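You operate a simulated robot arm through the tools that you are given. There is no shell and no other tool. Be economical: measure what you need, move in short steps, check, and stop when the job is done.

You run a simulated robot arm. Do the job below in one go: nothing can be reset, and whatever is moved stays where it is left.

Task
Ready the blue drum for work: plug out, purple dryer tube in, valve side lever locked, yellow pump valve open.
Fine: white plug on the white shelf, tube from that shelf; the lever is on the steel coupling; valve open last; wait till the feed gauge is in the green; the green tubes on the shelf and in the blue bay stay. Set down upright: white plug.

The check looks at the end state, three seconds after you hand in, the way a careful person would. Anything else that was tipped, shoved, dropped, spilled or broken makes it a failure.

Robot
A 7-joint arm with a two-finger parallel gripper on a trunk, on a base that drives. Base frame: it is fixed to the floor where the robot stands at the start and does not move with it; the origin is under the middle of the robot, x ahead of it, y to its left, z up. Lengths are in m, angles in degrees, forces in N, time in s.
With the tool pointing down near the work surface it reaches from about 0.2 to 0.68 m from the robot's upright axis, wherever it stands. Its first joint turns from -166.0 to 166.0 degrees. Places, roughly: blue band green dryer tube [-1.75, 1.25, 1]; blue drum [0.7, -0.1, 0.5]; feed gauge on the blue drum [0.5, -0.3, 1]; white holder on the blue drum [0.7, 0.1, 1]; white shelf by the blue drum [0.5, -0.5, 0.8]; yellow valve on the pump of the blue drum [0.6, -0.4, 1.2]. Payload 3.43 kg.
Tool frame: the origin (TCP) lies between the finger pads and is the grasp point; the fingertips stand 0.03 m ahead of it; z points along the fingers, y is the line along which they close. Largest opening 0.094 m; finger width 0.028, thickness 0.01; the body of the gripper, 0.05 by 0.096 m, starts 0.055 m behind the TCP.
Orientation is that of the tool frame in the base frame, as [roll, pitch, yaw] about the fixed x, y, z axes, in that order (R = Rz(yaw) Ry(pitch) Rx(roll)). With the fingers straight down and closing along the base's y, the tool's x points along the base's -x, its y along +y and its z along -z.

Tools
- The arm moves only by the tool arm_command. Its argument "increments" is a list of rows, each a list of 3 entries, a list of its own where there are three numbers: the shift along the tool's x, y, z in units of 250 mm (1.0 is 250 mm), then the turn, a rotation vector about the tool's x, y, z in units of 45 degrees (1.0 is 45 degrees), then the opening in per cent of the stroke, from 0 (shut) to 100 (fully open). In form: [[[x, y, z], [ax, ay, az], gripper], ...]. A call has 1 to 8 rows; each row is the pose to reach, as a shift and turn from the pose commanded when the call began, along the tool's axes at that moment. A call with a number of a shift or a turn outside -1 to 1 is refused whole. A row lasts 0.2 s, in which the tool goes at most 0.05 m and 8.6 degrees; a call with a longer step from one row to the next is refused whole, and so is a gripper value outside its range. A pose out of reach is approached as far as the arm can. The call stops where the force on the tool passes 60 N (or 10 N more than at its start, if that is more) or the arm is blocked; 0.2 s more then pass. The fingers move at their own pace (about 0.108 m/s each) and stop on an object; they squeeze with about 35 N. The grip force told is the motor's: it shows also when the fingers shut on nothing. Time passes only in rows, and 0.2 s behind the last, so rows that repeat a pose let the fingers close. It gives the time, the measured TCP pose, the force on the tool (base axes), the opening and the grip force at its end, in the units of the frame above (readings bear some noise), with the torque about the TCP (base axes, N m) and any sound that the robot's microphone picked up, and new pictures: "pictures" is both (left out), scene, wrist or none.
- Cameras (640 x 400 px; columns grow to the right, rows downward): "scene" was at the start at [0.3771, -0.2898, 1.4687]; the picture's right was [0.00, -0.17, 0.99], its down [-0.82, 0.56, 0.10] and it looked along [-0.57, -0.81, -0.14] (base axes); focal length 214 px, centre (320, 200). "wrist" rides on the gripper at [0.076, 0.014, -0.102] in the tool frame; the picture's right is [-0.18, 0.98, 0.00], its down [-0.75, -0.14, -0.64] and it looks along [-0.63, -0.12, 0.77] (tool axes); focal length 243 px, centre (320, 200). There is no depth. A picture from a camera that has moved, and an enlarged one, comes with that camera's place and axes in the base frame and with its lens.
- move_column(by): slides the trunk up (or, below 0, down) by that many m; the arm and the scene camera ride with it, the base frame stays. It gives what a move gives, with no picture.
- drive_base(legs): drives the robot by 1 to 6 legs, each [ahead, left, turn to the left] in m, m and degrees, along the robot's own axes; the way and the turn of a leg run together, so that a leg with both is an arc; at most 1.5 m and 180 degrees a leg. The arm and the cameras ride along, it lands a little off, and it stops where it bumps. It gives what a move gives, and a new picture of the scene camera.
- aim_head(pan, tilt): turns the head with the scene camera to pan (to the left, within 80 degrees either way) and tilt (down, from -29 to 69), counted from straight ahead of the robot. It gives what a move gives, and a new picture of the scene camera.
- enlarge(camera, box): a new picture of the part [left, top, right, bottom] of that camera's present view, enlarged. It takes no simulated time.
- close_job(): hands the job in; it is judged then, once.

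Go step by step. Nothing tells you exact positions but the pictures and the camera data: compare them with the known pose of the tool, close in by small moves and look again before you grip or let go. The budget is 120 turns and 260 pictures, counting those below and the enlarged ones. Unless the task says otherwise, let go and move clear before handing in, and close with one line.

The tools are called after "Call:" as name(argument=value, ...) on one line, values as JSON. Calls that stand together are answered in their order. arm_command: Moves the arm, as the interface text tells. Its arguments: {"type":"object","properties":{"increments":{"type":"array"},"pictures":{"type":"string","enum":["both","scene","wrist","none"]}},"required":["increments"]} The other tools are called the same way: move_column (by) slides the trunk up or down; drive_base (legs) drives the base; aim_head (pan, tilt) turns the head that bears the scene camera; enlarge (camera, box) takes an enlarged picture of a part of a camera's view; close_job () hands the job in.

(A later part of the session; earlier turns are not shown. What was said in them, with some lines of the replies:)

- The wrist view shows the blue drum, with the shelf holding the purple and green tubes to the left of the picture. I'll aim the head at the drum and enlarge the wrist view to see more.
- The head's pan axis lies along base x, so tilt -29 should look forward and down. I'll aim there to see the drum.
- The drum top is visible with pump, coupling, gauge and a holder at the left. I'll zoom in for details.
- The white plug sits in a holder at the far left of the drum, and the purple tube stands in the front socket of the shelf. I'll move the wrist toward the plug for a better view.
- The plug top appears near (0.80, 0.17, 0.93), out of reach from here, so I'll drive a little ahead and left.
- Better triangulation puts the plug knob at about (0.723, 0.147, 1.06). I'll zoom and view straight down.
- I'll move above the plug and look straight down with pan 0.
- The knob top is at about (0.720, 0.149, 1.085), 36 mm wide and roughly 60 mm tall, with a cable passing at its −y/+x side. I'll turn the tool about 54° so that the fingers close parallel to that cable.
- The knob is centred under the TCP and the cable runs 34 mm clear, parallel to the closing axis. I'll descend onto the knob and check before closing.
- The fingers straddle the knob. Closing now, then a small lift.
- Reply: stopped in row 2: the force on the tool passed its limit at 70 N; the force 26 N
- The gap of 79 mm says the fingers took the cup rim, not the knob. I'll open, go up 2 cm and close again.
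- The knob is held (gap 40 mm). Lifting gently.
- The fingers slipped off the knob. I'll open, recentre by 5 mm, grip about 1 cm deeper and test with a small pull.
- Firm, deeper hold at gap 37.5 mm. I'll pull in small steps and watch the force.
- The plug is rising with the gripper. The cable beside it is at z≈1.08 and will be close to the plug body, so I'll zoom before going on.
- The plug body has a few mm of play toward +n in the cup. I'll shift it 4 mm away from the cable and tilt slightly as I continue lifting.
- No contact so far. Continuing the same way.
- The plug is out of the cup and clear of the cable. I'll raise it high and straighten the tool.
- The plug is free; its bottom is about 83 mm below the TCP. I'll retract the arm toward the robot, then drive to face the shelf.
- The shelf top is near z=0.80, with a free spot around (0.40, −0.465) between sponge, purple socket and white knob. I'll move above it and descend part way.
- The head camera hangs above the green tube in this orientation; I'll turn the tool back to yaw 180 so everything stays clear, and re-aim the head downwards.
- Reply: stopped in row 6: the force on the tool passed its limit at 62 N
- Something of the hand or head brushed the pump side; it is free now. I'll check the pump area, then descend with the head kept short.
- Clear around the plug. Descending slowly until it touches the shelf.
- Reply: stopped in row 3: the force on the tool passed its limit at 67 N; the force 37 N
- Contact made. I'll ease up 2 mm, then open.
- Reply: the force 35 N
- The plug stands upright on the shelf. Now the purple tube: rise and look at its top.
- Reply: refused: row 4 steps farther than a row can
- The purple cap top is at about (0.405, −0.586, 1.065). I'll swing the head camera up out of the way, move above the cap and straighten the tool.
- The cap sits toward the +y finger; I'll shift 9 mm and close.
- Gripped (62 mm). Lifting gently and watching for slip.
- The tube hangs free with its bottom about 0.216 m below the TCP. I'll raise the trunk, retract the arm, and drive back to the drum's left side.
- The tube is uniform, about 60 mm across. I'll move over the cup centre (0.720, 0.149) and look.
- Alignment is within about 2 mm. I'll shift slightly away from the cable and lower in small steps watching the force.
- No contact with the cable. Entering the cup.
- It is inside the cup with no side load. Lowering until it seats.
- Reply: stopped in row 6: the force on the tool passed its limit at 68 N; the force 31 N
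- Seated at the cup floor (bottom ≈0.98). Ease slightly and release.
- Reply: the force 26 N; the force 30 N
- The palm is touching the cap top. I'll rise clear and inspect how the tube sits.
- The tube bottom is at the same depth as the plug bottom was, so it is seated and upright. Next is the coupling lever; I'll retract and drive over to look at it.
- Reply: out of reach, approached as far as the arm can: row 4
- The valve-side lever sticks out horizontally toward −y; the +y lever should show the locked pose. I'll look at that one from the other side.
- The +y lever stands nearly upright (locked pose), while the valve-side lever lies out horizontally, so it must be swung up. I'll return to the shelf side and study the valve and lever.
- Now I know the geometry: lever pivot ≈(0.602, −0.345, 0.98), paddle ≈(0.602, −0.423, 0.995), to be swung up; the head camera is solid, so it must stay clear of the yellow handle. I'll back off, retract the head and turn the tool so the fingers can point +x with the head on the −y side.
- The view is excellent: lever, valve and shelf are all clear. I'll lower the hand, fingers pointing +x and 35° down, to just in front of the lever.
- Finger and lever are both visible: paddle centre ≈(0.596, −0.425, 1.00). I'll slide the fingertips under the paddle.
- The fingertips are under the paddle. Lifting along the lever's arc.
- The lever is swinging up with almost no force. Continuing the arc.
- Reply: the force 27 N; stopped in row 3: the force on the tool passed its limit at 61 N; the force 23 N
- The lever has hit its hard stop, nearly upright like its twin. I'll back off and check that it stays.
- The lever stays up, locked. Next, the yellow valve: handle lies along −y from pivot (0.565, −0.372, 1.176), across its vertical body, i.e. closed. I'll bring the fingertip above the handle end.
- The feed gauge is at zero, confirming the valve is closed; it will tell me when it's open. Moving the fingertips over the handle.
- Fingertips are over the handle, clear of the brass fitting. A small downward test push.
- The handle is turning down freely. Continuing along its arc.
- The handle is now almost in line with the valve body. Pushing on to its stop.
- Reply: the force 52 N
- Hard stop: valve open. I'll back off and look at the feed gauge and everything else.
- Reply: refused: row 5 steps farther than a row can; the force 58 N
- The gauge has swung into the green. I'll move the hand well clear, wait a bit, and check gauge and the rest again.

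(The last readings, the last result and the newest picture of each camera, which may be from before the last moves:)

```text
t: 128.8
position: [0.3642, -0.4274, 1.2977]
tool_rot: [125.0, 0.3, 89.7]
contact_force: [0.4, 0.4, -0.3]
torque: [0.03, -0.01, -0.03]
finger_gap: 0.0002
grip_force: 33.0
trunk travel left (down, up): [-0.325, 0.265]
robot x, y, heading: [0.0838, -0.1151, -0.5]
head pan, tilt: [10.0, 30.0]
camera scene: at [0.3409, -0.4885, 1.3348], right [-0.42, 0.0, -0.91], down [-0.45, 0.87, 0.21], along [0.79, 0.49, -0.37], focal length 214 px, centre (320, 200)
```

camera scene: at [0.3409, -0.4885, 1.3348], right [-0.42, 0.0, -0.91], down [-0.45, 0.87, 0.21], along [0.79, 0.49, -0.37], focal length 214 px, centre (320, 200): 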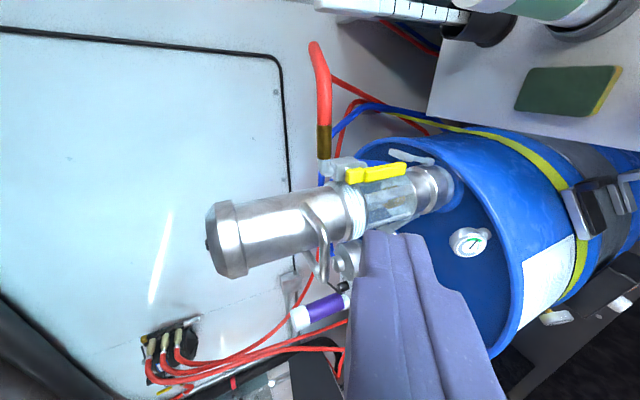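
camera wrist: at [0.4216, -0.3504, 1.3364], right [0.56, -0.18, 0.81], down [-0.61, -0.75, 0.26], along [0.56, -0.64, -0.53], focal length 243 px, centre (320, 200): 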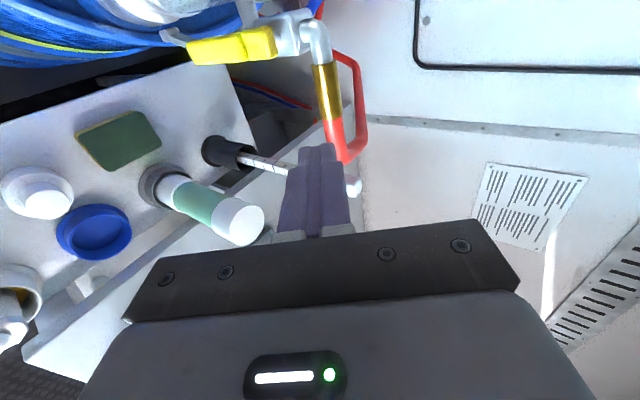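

Call:
enlarge(camera="scene", box=[440, 215, 500, 265])

Call:
enlarge(camera="scene", box=[270, 130, 470, 350])

Call:
aim_head(pan=35, tilt=45)

Call:
aim_head(pan=-35, tilt=10)

```text
8.00 times, centred on (470, 240) of scene
camera zoom: at [0.3409, -0.4885, 1.3348], right [-0.42, 0.0, -0.91], down [-0.45, 0.87, 0.21], along [0.79, 0.49, -0.37], focal length 1716 px, centre (-880, -120)
```

zoom: 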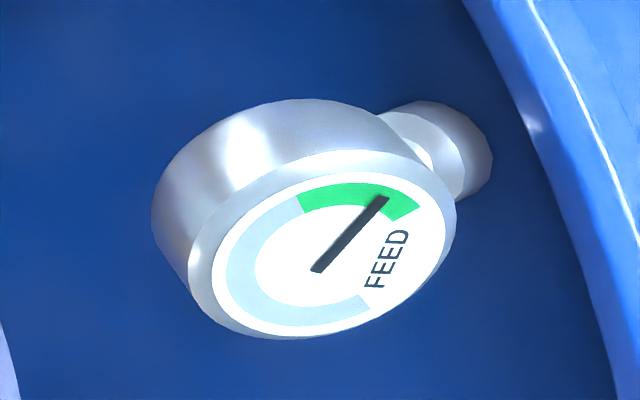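

```text
1.82 times, centred on (370, 240) of scene
camera zoom: at [0.3409, -0.4885, 1.3348], right [-0.42, 0.0, -0.91], down [-0.45, 0.87, 0.21], along [0.79, 0.49, -0.37], focal length 390 px, centre (229, 127)
```

zoom: 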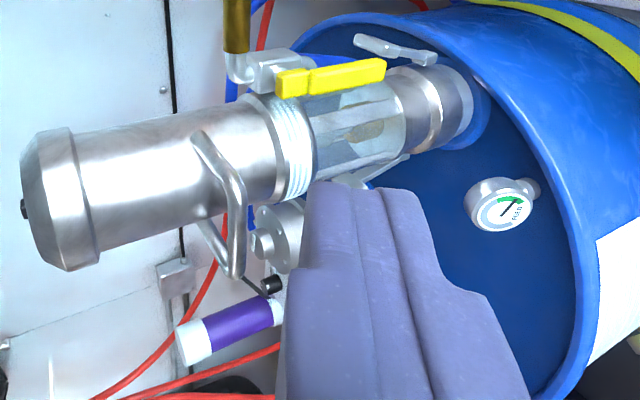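

```text
t: 129.7
position: [0.3658, -0.4269, 1.2975]
tool_rot: [125.0, 0.2, 89.6]
contact_force: [-0.8, -0.1, -0.6]
torque: [0.03, 0.03, 0.01]
finger_gap: 0.0
grip_force: 32.4
trunk travel left (down, up): [-0.325, 0.265]
robot x, y, heading: [0.0825, -0.1176, -0.3]
head pan, tilt: [35.0, 45.0]
camera scene: at [0.3405, -0.4657, 1.3729], right [0.0, -0.01, -1.0], down [-0.7, 0.71, 0.0], along [0.71, 0.7, 0.0], focal length 214 px, centre (320, 200)
```

scene: 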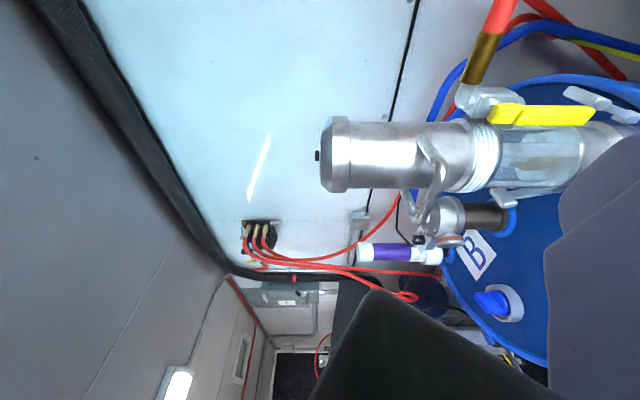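

```text
t: 131.1
position: [0.366, -0.427, 1.2979]
tool_rot: [125.0, 0.3, 89.6]
contact_force: [0.5, 0.1, 0.0]
torque: [-0.01, -0.03, 0.02]
finger_gap: 0.0
grip_force: 33.2
trunk travel left (down, up): [-0.325, 0.265]
robot x, y, heading: [0.0783, -0.1157, -0.3]
head pan, tilt: [-35.0, 10.0]
camera scene: at [0.2906, -0.5208, 1.286], right [-0.94, 0.0, -0.34], down [-0.05, 0.99, 0.16], along [0.34, 0.17, -0.93], focal length 214 px, centre (320, 200)
```

scene: 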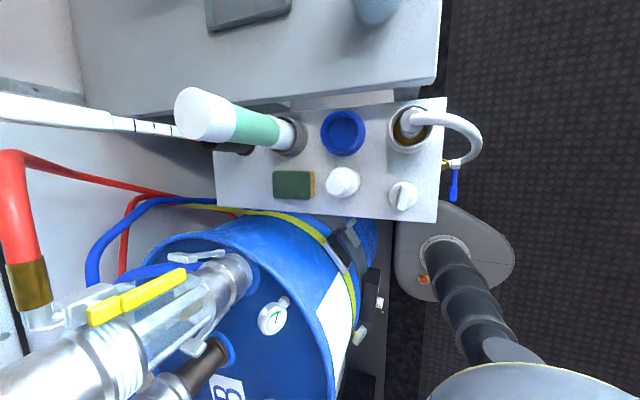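

The gauge is steady in the green. The purple tube stands in the holder, the lever is upright at its stop, the valve handle is at its open stop, and the plug stands upright on the shelf. I'm handing in.

Call:
close_job()

```text
The job is handed in.
```

The blue drum is ready: white plug upright on the shelf, purple tube in the holder, valve-side lever locked, and yellow valve opened last with the feed gauge steady in the green. While carrying the plug I brushed something near the pump at about 62 N, probably the yellow handle, with no visible change.
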